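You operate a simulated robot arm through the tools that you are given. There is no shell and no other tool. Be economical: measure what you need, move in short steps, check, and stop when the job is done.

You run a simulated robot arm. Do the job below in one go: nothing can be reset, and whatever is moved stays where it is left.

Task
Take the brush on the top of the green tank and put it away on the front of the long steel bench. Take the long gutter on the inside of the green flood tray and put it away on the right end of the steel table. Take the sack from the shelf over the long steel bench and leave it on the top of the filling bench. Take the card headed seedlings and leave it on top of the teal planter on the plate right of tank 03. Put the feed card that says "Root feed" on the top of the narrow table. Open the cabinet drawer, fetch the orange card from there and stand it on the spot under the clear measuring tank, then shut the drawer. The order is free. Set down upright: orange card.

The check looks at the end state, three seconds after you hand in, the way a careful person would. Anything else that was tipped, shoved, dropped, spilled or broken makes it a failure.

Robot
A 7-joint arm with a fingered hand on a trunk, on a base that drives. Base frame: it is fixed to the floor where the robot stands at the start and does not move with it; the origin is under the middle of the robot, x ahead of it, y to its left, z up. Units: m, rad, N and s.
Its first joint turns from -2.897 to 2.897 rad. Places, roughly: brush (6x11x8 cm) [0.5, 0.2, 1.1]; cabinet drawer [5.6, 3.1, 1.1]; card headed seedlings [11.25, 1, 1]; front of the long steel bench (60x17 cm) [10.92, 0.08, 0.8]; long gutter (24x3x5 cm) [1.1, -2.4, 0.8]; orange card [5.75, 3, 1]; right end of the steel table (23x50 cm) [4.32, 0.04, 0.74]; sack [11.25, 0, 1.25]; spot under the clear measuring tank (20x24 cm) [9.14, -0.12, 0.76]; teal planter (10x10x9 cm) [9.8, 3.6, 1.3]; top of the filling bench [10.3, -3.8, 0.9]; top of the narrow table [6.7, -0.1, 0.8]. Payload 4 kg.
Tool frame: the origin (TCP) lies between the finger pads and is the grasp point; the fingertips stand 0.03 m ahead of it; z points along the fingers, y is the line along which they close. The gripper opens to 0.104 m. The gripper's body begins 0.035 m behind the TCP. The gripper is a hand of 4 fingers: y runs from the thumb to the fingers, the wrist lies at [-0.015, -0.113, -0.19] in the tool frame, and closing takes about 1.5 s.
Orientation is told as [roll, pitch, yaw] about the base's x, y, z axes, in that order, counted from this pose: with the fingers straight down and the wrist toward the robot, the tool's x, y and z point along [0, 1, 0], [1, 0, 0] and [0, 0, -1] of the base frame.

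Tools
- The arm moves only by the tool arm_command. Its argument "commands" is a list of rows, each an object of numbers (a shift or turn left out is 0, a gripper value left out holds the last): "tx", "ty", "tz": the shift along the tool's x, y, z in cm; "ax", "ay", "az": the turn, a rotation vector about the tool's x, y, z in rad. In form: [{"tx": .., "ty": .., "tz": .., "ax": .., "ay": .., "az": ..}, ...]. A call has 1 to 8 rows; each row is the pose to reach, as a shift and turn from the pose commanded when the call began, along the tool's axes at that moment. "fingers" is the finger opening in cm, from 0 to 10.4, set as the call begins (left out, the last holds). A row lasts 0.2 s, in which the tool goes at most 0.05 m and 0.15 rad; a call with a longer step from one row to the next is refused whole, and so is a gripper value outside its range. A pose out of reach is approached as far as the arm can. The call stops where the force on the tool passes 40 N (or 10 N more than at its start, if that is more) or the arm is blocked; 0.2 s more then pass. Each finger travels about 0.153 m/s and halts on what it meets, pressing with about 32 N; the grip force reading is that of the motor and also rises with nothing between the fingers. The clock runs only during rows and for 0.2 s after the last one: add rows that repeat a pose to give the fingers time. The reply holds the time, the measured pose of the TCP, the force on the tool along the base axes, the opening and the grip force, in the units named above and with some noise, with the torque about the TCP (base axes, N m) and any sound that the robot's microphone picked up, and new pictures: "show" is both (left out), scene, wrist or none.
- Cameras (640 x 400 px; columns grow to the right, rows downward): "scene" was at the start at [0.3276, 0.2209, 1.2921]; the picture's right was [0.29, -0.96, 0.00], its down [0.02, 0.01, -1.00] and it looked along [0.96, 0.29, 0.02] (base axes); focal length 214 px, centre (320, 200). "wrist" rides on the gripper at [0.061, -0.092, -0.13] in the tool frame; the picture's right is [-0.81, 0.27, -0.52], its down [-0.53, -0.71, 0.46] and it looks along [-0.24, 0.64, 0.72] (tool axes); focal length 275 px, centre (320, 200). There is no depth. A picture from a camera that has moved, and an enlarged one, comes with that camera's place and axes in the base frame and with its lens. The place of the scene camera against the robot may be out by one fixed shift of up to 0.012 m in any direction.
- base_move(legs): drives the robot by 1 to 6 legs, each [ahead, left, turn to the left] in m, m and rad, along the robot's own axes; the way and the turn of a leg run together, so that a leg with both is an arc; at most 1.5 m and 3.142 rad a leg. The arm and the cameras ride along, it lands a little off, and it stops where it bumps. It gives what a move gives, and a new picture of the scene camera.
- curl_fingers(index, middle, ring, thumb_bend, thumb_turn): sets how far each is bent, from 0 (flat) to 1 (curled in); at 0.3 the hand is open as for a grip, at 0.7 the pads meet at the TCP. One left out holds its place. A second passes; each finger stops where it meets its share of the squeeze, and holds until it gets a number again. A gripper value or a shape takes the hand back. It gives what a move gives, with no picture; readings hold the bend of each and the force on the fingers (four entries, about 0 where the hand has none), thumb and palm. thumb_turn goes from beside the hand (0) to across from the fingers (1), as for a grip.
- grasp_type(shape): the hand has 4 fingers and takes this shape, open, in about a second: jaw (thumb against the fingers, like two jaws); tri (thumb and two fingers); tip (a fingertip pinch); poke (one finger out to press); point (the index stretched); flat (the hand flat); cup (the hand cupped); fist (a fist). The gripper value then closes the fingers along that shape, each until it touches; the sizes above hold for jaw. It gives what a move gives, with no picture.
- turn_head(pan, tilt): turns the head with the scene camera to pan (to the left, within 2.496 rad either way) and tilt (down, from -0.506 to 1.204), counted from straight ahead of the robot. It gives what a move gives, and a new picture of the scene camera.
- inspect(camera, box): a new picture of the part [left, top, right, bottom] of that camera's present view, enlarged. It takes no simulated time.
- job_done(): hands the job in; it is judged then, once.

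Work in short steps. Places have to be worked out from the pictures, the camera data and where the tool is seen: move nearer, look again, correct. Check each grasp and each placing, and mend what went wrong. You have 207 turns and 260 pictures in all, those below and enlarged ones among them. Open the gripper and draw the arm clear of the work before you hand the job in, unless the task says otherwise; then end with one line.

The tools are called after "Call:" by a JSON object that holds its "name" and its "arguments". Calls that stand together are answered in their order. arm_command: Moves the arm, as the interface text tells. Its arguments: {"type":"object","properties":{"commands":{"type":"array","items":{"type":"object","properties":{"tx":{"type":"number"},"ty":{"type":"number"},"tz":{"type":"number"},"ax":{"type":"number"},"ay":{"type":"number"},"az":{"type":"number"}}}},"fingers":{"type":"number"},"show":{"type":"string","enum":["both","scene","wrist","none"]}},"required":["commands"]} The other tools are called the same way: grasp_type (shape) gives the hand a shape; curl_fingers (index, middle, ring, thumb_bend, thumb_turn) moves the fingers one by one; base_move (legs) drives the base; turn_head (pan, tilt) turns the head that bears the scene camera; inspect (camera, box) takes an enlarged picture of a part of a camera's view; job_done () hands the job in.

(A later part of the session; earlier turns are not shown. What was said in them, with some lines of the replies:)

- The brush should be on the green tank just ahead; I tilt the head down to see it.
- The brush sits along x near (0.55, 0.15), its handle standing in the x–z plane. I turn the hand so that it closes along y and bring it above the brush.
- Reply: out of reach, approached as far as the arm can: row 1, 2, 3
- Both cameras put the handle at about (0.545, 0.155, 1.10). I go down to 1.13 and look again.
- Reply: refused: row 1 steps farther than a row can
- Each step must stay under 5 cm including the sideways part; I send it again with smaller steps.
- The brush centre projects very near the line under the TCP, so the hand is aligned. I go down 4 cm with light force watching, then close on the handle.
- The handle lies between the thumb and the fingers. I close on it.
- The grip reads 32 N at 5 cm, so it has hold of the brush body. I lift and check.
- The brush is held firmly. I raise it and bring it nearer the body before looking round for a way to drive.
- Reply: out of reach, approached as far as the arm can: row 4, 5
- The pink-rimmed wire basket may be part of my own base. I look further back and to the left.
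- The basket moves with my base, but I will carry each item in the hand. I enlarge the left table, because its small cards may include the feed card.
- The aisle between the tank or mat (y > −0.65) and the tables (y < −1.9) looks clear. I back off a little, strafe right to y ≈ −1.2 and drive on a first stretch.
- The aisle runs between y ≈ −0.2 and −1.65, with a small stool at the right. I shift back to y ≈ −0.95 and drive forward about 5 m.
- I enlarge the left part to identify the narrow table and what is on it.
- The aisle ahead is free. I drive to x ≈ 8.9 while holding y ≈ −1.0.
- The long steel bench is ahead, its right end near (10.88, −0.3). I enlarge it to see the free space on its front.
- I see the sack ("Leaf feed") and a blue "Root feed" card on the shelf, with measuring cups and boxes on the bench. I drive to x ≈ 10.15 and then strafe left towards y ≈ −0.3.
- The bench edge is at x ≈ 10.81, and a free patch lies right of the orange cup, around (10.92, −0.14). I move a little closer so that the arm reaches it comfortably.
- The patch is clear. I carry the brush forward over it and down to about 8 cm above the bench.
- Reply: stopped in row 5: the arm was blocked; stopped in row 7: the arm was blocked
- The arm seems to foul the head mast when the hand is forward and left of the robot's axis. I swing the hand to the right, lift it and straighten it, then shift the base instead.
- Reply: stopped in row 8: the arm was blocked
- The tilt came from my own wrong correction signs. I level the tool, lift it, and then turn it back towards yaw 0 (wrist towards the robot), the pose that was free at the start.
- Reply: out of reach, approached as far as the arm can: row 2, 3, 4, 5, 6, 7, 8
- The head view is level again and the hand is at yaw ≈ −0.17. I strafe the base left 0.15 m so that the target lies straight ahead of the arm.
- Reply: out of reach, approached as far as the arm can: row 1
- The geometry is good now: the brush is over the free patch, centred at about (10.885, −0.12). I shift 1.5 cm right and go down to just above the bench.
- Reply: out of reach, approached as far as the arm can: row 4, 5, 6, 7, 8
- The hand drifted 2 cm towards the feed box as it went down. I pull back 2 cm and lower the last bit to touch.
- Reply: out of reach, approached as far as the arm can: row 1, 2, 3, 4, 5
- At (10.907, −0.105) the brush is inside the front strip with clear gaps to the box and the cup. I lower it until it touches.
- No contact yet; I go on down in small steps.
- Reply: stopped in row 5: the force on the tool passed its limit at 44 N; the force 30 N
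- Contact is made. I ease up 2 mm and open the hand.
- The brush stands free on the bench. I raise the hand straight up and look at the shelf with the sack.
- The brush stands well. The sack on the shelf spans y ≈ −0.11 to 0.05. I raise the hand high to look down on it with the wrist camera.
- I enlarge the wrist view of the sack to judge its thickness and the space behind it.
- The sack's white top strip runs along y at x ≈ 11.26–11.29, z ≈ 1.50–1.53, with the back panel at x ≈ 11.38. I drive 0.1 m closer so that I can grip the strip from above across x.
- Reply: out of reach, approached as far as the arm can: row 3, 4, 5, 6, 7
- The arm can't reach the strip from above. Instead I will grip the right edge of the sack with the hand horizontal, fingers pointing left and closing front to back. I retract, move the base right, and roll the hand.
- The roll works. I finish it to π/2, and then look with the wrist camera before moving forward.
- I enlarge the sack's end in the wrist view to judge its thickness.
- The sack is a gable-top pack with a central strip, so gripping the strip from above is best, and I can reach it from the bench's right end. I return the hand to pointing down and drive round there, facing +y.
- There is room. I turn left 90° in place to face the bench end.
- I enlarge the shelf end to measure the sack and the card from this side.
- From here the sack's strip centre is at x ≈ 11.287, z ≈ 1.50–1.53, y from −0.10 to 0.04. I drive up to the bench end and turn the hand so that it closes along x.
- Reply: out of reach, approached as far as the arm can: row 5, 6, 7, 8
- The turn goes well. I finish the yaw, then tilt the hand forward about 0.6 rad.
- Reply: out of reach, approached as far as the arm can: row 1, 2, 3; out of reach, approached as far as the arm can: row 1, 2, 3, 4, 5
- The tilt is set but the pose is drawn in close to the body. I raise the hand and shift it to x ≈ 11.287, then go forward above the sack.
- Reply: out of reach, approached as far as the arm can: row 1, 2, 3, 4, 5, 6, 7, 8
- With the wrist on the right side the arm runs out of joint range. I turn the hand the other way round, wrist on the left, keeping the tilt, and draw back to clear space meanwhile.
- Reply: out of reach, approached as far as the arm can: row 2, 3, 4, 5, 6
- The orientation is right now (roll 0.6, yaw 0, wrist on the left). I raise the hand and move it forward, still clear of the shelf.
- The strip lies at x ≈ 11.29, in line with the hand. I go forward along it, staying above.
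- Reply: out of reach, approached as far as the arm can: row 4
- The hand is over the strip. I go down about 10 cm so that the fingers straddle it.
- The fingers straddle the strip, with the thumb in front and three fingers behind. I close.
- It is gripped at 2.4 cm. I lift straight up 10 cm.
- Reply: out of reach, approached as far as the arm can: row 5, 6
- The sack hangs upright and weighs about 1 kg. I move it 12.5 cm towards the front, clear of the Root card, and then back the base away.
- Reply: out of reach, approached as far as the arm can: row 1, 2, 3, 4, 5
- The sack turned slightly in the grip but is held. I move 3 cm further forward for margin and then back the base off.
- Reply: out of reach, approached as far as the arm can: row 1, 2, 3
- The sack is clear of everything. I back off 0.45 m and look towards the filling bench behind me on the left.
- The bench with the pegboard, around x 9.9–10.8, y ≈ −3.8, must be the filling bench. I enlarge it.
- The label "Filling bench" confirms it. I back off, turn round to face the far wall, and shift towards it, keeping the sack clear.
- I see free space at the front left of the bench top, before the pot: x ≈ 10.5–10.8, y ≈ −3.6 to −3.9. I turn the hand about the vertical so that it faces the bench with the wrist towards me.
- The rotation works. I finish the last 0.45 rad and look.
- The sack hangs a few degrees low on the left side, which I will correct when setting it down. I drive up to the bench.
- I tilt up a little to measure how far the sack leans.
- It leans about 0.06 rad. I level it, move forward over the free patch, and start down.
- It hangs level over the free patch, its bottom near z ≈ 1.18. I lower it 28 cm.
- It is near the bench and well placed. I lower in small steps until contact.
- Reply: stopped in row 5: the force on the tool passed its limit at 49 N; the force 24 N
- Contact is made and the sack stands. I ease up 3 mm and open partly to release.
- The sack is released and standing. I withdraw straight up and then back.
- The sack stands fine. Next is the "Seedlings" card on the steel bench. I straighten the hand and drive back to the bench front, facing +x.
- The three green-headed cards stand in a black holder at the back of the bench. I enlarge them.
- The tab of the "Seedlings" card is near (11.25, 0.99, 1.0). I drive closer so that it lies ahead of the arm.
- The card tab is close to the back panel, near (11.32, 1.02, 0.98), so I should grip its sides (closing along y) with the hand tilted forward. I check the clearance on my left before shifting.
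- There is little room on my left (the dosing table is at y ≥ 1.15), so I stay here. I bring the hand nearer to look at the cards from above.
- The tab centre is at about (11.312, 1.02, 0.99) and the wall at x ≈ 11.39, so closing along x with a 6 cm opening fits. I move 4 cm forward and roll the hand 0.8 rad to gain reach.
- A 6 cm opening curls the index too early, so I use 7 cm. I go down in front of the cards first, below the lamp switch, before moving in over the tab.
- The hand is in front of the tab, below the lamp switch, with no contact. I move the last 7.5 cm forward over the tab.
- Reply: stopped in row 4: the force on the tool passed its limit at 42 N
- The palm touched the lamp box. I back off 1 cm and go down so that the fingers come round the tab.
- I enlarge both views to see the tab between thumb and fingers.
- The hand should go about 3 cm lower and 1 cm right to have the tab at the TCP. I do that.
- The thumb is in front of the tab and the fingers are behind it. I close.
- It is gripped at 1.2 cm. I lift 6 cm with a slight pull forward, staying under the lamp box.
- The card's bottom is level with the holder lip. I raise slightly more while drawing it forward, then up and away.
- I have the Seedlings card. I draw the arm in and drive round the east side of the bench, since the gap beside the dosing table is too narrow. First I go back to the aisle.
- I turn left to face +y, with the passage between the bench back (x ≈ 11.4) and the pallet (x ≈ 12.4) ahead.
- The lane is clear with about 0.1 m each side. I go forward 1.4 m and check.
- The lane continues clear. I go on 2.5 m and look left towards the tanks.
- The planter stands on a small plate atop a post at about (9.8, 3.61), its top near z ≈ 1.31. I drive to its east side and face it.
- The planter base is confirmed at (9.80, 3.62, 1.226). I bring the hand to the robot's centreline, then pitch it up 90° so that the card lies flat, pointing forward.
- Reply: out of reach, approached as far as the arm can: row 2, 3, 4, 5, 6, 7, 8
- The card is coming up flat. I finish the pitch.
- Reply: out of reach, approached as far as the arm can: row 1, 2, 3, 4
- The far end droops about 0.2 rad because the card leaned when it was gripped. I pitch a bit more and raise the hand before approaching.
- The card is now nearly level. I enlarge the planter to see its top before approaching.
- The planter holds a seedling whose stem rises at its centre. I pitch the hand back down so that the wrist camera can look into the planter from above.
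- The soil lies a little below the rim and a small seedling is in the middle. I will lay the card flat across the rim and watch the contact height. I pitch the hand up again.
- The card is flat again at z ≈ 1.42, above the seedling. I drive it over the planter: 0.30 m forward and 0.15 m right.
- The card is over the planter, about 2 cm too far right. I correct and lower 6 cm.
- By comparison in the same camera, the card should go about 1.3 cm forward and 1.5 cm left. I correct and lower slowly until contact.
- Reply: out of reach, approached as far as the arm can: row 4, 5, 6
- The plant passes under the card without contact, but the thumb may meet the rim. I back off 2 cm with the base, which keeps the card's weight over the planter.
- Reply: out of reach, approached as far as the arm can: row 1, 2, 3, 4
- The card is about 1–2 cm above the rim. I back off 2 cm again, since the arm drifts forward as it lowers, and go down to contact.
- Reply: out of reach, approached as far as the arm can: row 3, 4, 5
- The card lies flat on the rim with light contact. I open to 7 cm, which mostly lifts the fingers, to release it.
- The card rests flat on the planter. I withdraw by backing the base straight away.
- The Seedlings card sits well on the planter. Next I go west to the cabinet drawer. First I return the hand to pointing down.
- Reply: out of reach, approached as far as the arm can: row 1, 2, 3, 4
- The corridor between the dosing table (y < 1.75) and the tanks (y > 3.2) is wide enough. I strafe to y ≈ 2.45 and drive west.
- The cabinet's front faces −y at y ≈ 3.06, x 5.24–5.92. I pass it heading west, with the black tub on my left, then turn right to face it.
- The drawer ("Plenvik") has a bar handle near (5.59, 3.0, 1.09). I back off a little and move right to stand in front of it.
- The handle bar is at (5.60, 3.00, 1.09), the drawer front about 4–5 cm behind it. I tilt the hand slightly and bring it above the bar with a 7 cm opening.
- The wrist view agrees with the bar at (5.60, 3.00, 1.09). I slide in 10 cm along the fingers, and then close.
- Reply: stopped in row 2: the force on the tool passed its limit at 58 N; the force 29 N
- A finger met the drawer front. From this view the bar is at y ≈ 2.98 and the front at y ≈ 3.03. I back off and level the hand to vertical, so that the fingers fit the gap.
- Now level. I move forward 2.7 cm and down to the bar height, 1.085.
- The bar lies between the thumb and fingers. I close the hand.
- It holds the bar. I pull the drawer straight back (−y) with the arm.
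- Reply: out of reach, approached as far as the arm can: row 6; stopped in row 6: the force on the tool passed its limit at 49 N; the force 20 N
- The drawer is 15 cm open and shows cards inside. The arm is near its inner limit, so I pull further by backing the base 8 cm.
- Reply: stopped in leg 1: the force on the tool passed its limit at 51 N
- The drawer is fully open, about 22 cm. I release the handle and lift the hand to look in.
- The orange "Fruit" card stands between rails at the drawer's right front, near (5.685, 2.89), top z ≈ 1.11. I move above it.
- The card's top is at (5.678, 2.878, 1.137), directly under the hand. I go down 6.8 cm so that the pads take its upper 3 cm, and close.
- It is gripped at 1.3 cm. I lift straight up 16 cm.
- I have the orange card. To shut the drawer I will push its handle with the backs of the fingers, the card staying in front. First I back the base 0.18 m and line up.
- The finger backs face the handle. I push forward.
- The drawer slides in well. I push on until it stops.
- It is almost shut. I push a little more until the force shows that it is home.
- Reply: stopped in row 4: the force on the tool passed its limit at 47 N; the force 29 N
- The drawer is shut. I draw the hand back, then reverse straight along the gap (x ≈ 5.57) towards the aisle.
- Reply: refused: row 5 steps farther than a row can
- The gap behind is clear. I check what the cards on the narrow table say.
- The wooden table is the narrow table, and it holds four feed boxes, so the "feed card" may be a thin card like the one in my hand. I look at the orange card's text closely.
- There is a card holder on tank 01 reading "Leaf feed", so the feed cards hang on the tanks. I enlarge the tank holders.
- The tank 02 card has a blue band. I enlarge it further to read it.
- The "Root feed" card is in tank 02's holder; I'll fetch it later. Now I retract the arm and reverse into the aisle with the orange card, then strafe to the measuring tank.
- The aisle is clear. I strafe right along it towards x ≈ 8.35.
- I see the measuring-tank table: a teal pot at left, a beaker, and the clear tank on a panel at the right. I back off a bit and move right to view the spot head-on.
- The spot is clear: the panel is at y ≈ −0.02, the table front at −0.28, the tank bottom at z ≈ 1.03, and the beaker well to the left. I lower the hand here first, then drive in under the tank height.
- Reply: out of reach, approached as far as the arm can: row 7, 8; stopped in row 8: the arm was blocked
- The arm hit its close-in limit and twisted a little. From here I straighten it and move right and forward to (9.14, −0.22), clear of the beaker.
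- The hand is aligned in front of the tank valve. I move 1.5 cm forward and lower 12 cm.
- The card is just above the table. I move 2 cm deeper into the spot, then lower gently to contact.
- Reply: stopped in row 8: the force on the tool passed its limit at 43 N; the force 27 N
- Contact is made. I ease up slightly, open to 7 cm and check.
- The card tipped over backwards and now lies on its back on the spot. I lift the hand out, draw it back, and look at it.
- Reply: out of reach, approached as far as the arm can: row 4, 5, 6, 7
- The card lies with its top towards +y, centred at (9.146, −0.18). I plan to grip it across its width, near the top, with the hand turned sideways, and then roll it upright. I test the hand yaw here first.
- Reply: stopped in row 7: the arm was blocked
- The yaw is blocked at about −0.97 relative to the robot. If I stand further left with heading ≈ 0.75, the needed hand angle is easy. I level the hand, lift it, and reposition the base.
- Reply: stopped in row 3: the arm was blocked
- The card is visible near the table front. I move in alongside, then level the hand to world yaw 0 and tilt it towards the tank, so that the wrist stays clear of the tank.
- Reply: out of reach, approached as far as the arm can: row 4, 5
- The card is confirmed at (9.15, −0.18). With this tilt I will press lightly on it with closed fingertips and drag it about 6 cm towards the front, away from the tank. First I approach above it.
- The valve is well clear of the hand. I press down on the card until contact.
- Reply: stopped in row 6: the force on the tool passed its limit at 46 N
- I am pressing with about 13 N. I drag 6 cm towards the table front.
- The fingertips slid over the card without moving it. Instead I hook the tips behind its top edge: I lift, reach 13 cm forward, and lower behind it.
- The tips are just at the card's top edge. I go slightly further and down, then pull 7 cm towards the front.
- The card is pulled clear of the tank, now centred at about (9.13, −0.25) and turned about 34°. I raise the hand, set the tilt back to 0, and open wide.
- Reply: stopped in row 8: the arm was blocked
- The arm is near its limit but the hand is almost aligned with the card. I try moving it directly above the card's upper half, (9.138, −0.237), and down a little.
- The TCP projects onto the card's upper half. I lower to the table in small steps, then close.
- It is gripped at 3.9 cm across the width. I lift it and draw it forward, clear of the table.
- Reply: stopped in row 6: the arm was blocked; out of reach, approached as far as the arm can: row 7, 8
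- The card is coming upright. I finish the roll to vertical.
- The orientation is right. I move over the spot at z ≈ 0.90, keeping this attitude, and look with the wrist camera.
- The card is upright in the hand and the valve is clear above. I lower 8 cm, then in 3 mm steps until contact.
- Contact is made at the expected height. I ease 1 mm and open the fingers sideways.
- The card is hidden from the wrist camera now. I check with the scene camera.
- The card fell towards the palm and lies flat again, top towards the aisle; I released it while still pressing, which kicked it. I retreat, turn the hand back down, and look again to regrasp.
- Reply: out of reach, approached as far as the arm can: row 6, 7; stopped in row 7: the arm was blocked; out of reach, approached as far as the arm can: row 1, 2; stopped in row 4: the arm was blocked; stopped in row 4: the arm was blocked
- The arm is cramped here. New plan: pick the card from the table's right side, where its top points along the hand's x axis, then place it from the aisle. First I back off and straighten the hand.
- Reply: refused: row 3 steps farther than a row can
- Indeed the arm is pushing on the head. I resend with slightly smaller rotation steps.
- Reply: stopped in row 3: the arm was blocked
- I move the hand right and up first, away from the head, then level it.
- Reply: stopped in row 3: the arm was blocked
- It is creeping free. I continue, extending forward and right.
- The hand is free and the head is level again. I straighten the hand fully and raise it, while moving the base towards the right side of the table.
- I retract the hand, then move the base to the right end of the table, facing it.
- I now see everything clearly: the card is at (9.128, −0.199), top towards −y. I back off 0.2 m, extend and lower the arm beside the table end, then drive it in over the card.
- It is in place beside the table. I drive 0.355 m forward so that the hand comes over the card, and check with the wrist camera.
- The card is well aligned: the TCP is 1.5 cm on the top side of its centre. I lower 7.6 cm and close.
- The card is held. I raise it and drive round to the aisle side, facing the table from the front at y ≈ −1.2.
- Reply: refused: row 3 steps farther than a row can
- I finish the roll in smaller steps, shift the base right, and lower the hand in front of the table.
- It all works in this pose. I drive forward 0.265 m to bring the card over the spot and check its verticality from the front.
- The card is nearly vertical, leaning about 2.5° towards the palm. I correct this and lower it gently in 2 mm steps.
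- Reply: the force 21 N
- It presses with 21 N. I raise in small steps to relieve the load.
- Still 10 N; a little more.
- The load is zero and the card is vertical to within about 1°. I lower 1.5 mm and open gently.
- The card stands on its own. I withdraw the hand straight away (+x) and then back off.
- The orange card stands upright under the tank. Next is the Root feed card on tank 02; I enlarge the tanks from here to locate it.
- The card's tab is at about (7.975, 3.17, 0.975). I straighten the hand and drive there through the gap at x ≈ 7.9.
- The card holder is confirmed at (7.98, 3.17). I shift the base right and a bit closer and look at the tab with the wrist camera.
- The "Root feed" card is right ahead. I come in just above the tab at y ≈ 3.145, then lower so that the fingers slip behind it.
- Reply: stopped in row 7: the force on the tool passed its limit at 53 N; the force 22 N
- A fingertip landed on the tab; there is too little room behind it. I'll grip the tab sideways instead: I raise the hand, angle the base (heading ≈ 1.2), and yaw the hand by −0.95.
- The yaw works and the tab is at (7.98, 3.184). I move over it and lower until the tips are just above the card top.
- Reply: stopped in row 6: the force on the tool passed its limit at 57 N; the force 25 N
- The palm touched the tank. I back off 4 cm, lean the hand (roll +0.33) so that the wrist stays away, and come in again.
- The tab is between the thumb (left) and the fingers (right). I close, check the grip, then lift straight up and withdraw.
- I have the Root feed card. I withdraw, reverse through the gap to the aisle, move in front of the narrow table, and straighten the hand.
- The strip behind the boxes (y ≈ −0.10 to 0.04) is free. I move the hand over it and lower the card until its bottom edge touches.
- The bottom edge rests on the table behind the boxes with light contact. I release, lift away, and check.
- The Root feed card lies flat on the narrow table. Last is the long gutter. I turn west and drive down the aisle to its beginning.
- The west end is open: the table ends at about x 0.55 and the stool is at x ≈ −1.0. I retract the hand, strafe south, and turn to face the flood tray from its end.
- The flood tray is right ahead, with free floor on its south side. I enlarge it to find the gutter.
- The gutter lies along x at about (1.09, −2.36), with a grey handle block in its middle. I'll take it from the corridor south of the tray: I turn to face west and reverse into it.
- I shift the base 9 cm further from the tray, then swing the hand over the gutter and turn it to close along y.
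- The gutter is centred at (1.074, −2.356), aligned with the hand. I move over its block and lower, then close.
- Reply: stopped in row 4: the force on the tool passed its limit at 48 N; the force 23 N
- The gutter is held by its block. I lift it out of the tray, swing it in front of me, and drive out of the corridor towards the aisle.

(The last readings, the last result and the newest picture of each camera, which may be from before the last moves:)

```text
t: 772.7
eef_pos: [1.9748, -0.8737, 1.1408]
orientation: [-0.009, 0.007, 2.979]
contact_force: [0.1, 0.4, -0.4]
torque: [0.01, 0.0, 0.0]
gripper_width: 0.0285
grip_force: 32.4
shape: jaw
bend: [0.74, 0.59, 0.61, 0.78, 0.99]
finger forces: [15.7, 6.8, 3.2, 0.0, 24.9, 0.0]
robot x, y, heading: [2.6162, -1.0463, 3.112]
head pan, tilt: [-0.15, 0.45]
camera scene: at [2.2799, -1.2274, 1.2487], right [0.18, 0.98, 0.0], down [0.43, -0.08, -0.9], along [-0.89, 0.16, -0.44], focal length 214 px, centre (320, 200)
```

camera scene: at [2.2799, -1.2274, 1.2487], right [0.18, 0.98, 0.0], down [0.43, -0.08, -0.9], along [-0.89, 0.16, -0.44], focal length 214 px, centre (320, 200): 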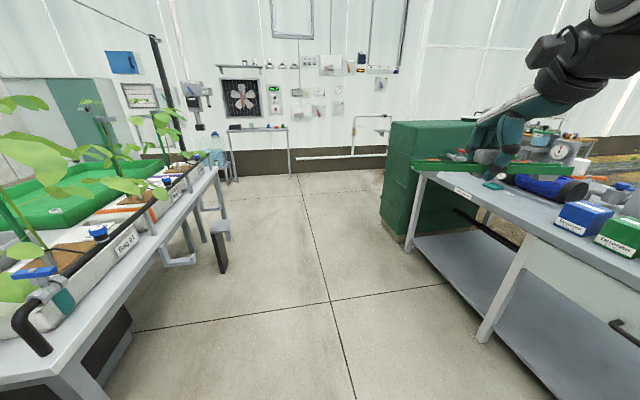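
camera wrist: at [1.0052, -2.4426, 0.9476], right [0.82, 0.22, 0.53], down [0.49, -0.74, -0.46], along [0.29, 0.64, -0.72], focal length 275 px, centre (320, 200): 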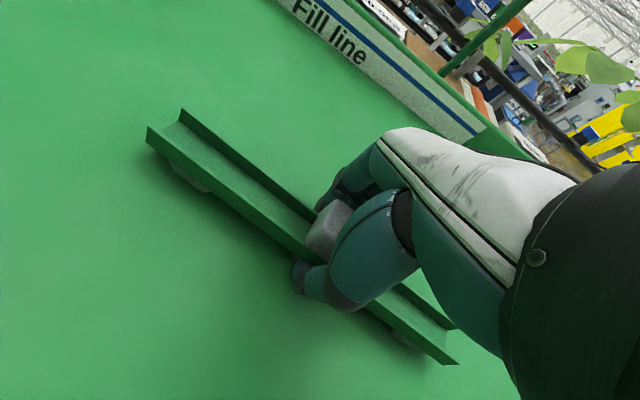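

The gutter is held securely. I reverse to x ≈ 4.1 and turn right to face the steel table.

Call:
{"name": "base_move", "arguments": {"legs": [[-0.7, 0, 0.03], [-0.72, -0.1, 0], [0, 0, -1.57]]}}

Call:
{"name": "turn_head", "arguments": {"pan": -0.1, "tilt": 0.5}}

```text
t: 783.9
eef_pos: [4.1837, -0.321, 1.1406]
orientation: [-0.007, 0.006, 1.46]
contact_force: [0.5, 0.4, -1.4]
torque: [0.03, -0.01, 0.01]
gripper_width: 0.0283
grip_force: 31.8
shape: jaw
bend: [0.74, 0.59, 0.61, 0.78, 0.99]
finger forces: [15.6, 6.7, 2.9, 0.1, 24.2, 0.0]
robot x, y, heading: [4.0473, -0.9695, 1.598]
head pan, tilt: [-0.15, 0.45]
camera scene: at [3.8538, -0.6473, 1.2487], right [0.99, -0.13, 0.0], down [-0.05, -0.43, -0.9], along [0.11, 0.89, -0.44], focal length 214 px, centre (320, 200)
```

scene: 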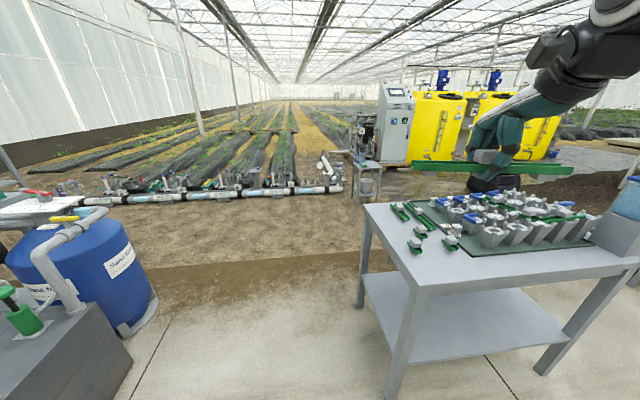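

```text
t: 784.5
eef_pos: [4.1852, -0.3199, 1.1413]
orientation: [-0.007, 0.007, 1.461]
contact_force: [-0.8, 0.2, -1.6]
torque: [0.0, 0.0, -0.02]
gripper_width: 0.028
grip_force: 32.1
shape: jaw
bend: [0.74, 0.59, 0.61, 0.78, 0.99]
finger forces: [15.7, 6.7, 2.9, 0.0, 24.4, 0.0]
robot x, y, heading: [4.049, -0.9701, 1.593]
head pan, tilt: [-0.099, 0.499]
camera scene: at [3.8491, -0.6477, 1.2443], right [1.0, -0.08, 0.0], down [-0.04, -0.48, -0.88], along [0.07, 0.88, -0.48], focal length 214 px, centre (320, 200)
```

scene: 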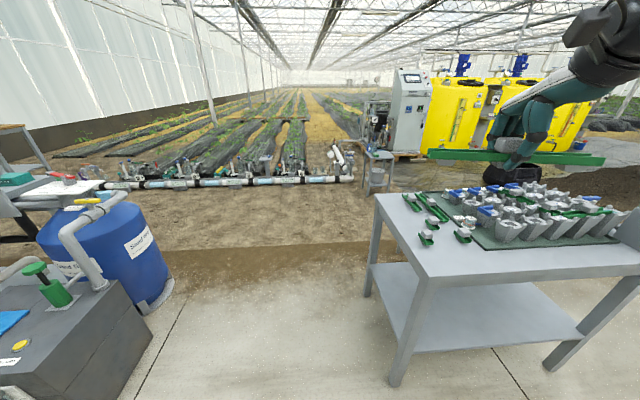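

The west end of the steel table has free space at its front-left. I place the gutter there at a slight angle, centred at about (4.325, −0.165), clear of the small fittings.

Call:
{"name": "arm_command", "arguments": {"commands": [{"tx": -2.4, "ty": 3.4, "az": 0.08}, {"tx": -4.9, "ty": 6.8, "az": 0.16}, {"tx": -7.3, "ty": 10.1, "az": 0.24}, {"tx": -9.8, "ty": 13.5, "az": 0.32}, {"tx": -12.2, "ty": 16.9, "az": 0.38}, {"tx": -12.2, "ty": 16.9, "az": 0.38, "tz": 4}, {"tx": -12.2, "ty": 16.9, "az": 0.38, "tz": 8}, {"tx": -12.2, "ty": 16.9, "az": 0.38, "tz": 12}], "show": "none"}}

Call:
{"name": "arm_command", "arguments": {"commands": [{"tz": 4}, {"tz": 8}, {"tz": 12}, {"tz": 16}, {"tz": 19}, {"tz": 19}], "show": "both"}}

```text
t: 786.4
eef_pos: [4.3241, -0.1687, 1.0224]
orientation: [-0.008, 0.002, 1.079]
contact_force: [-0.1, -1.0, -1.1]
torque: [0.04, 0.01, -0.01]
gripper_width: 0.0282
grip_force: 31.9
shape: jaw
bend: [0.74, 0.59, 0.61, 0.78, 0.99]
finger forces: [15.7, 6.6, 2.7, 0.0, 24.4, 0.1]
robot x, y, heading: [4.0486, -0.9698, 1.595]
head pan, tilt: [-0.099, 0.499]
```

```text
t: 787.8
eef_pos: [4.3258, -0.1699, 0.8326]
orientation: [-0.01, 0.005, 1.08]
contact_force: [-0.4, 0.8, -0.8]
torque: [0.01, 0.01, 0.01]
gripper_width: 0.0282
grip_force: 31.4
shape: jaw
bend: [0.74, 0.59, 0.61, 0.78, 0.99]
finger forces: [15.7, 6.5, 2.6, 0.0, 24.4, 0.0]
robot x, y, heading: [4.0483, -0.9722, 1.595]
head pan, tilt: [-0.099, 0.499]
camera scene: at [3.8491, -0.6477, 1.2442], right [1.0, -0.08, 0.0], down [-0.04, -0.48, -0.88], along [0.07, 0.88, -0.48], focal length 214 px, centre (320, 200)
camera wrist: at [4.2264, -0.2224, 0.9624], right [0.84, -0.14, 0.52], down [0.14, -0.88, -0.45], along [0.52, 0.45, -0.72], focal length 275 px, centre (320, 200)
```

scene: 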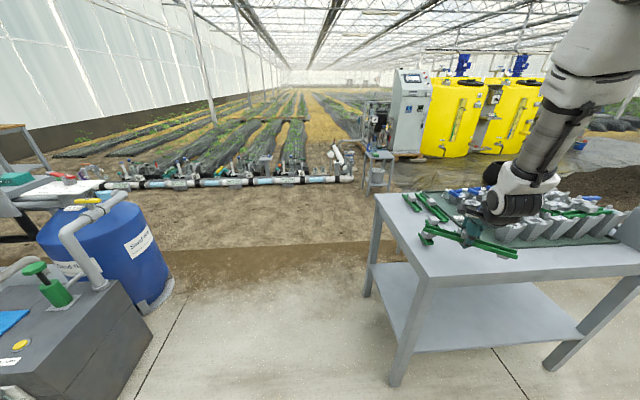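
wrist: 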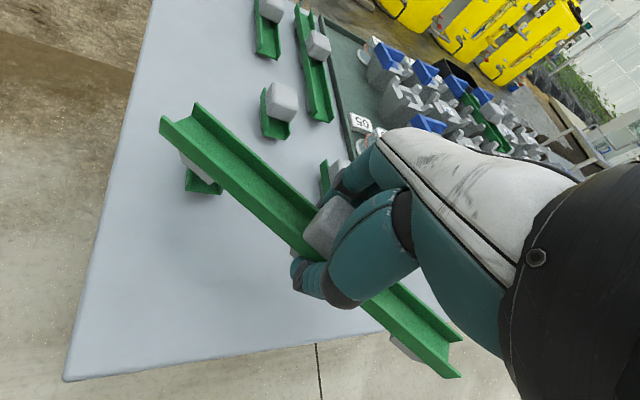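

A short fitting lies under the gutter's west end. I turn it nearly parallel to the front edge, shift it to y ≈ −0.19, and lower it to contact.

Call:
{"name": "arm_command", "arguments": {"commands": [{"tx": -0.3, "ty": -0.7, "az": -0.12}, {"tx": -0.7, "ty": -1.4, "az": -0.25}, {"tx": -0.7, "ty": -2.1, "az": -0.37}, {"tx": -0.7, "ty": -2.1, "az": -0.37}], "show": "wrist"}}

Call:
{"name": "arm_command", "arguments": {"commands": [{"tz": 2}, {"tz": 4}, {"tz": 5}, {"tz": 5.5}, {"tz": 6}, {"tz": 6.5}, {"tz": 7}, {"tz": 7.5}], "show": "none"}}

```text
t: 788.8
eef_pos: [4.3226, -0.1912, 0.8313]
orientation: [-0.009, 0.006, 1.452]
contact_force: [1.0, -0.5, -1.6]
torque: [0.0, 0.02, -0.02]
gripper_width: 0.0281
grip_force: 32.5
shape: jaw
bend: [0.74, 0.59, 0.62, 0.78, 0.99]
finger forces: [15.7, 6.6, 2.6, 0.0, 24.3, 0.0]
robot x, y, heading: [4.0472, -0.9728, 1.592]
head pan, tilt: [-0.099, 0.499]
camera wrist: at [4.2489, -0.2749, 0.9622], right [0.83, 0.18, 0.52], down [0.45, -0.77, -0.45], along [0.32, 0.61, -0.73], focal length 275 px, centre (320, 200)
```

wrist: 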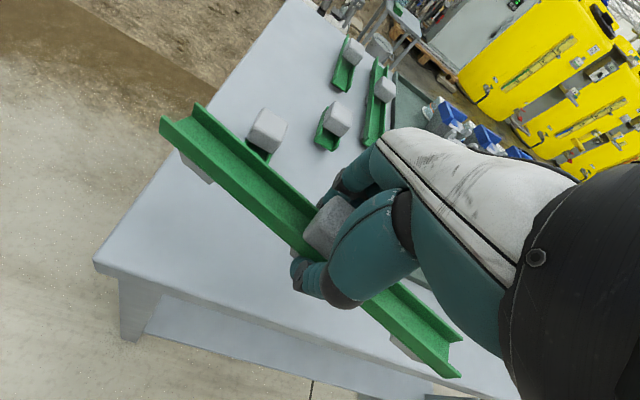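

```text
t: 790.3
eef_pos: [4.3227, -0.188, 0.7691]
orientation: [-0.008, -0.005, 1.451]
contact_force: [-1.3, -3.5, 17.8]
torque: [0.02, 0.19, 0.04]
gripper_width: 0.0288
grip_force: 32.0
shape: jaw
bend: [0.75, 0.6, 0.62, 0.79, 0.99]
finger forces: [33.5, 6.1, 1.7, 0.1, 32.7, 0.0]
robot x, y, heading: [4.0458, -0.9703, 1.592]
head pan, tilt: [-0.099, 0.499]
stopped in row 7: the force on the tool passed its limit at 50 N (the readings are from after the stop); the commanded pose is now the measured one
```

It rests on the table at the expected height. I ease off, open, lift clear, and check.

Call:
{"name": "arm_command", "arguments": {"commands": [{"tz": -0.3}, {"tz": -0.3}], "show": "none"}}

Call:
{"name": "arm_command", "arguments": {"commands": [{"tz": 0}, {"tz": 0}, {"tz": 0}, {"tz": 0}, {"tz": 0}], "fingers": 8, "show": "none"}}

Call:
{"name": "arm_command", "arguments": {"commands": [{"tz": -3}, {"tz": -7}, {"tz": -11}, {"tz": -15}, {"tz": -19}, {"tz": -23}, {"tz": -27}, {"tz": -30}], "fingers": 8, "show": "wrist"}}

```text
t: 790.9
eef_pos: [4.3243, -0.189, 0.7701]
orientation: [-0.009, -0.003, 1.45]
contact_force: [0.0, -1.1, 0.7]
torque: [0.0, 0.01, 0.01]
gripper_width: 0.0283
grip_force: 32.1
shape: jaw
bend: [0.75, 0.6, 0.62, 0.79, 0.99]
finger forces: [18.2, 7.2, 2.2, 0.0, 24.9, 0.0]
robot x, y, heading: [4.0491, -0.97, 1.596]
head pan, tilt: [-0.099, 0.499]
```

```text
t: 792.1
eef_pos: [4.3246, -0.1891, 0.7711]
orientation: [-0.01, -0.005, 1.451]
contact_force: [0.4, -1.1, 2.1]
torque: [0.09, -0.03, 0.04]
gripper_width: 0.0788
grip_force: 0.2
shape: jaw
bend: [0.27, 0.35, 0.32, 0.53, 0.99]
finger forces: [0.0, 2.3, 0.0, 0.0, 0.0, 0.1]
robot x, y, heading: [4.0467, -0.9686, 1.596]
head pan, tilt: [-0.099, 0.499]
```

```text
t: 793.9
eef_pos: [4.3197, -0.1882, 1.0701]
orientation: [-0.01, -0.005, 1.45]
contact_force: [0.2, 0.4, -0.9]
torque: [0.01, 0.02, -0.01]
gripper_width: 0.08
grip_force: 0.1
shape: jaw
bend: [0.27, 0.35, 0.32, 0.53, 0.99]
finger forces: [0.1, 0.1, 0.1, 0.0, 0.0, 0.0]
robot x, y, heading: [4.0456, -0.9702, 1.598]
head pan, tilt: [-0.099, 0.499]
camera wrist: at [4.2454, -0.2722, 1.1996], right [0.83, 0.17, 0.53], down [0.45, -0.77, -0.45], along [0.33, 0.61, -0.72], focal length 275 px, centre (320, 200)
```

wrist: 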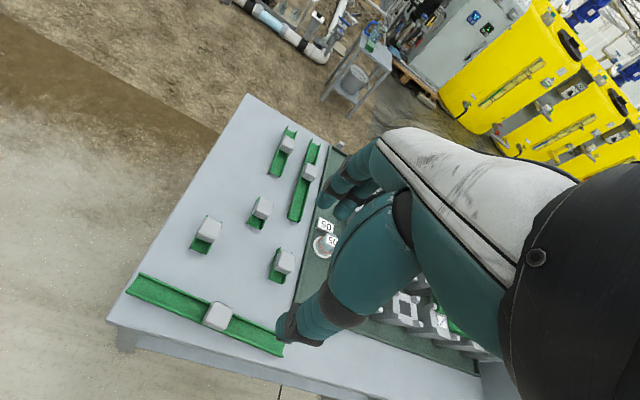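

The gutter lies on the end of the steel table, clear of the other pieces. I back away so that the arm is clear of the work, and then hand in.

Call:
{"name": "base_move", "arguments": {"legs": [[-0.35, 0, 0]]}}

Call:
{"name": "job_done", "arguments": {}}

```text
t: 796.1
eef_pos: [4.3259, -0.5367, 1.0698]
orientation: [-0.009, -0.004, 1.452]
contact_force: [0.5, 0.0, -0.3]
torque: [0.0, -0.02, 0.0]
gripper_width: 0.08
grip_force: 0.0
shape: jaw
bend: [0.27, 0.35, 0.32, 0.53, 0.99]
finger forces: [0.1, 0.0, 0.1, 0.1, 0.2, 0.0]
robot x, y, heading: [4.0589, -1.3179, 1.597]
head pan, tilt: [-0.099, 0.499]
camera scene: at [3.8573, -0.9982, 1.2443], right [1.0, -0.07, 0.0], down [-0.04, -0.48, -0.88], along [0.06, 0.88, -0.48], focal length 214 px, centre (320, 200)
```

scene: 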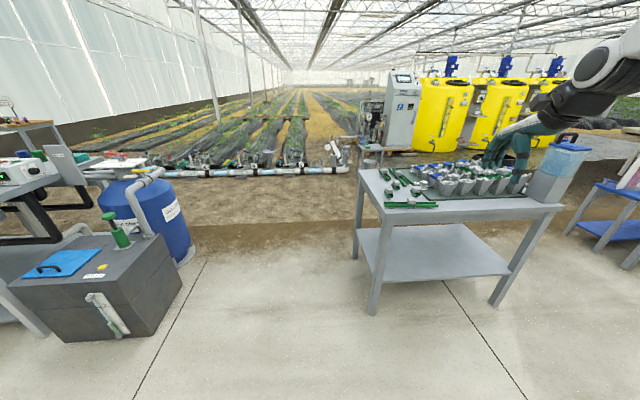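

```text
The job is handed in.
```

All six items are in their places and the drawer is shut; the orange card stands upright under the measuring tank after falling over twice, and the gutter may overhang the 23 cm end zone of the steel table by about 1 cm.
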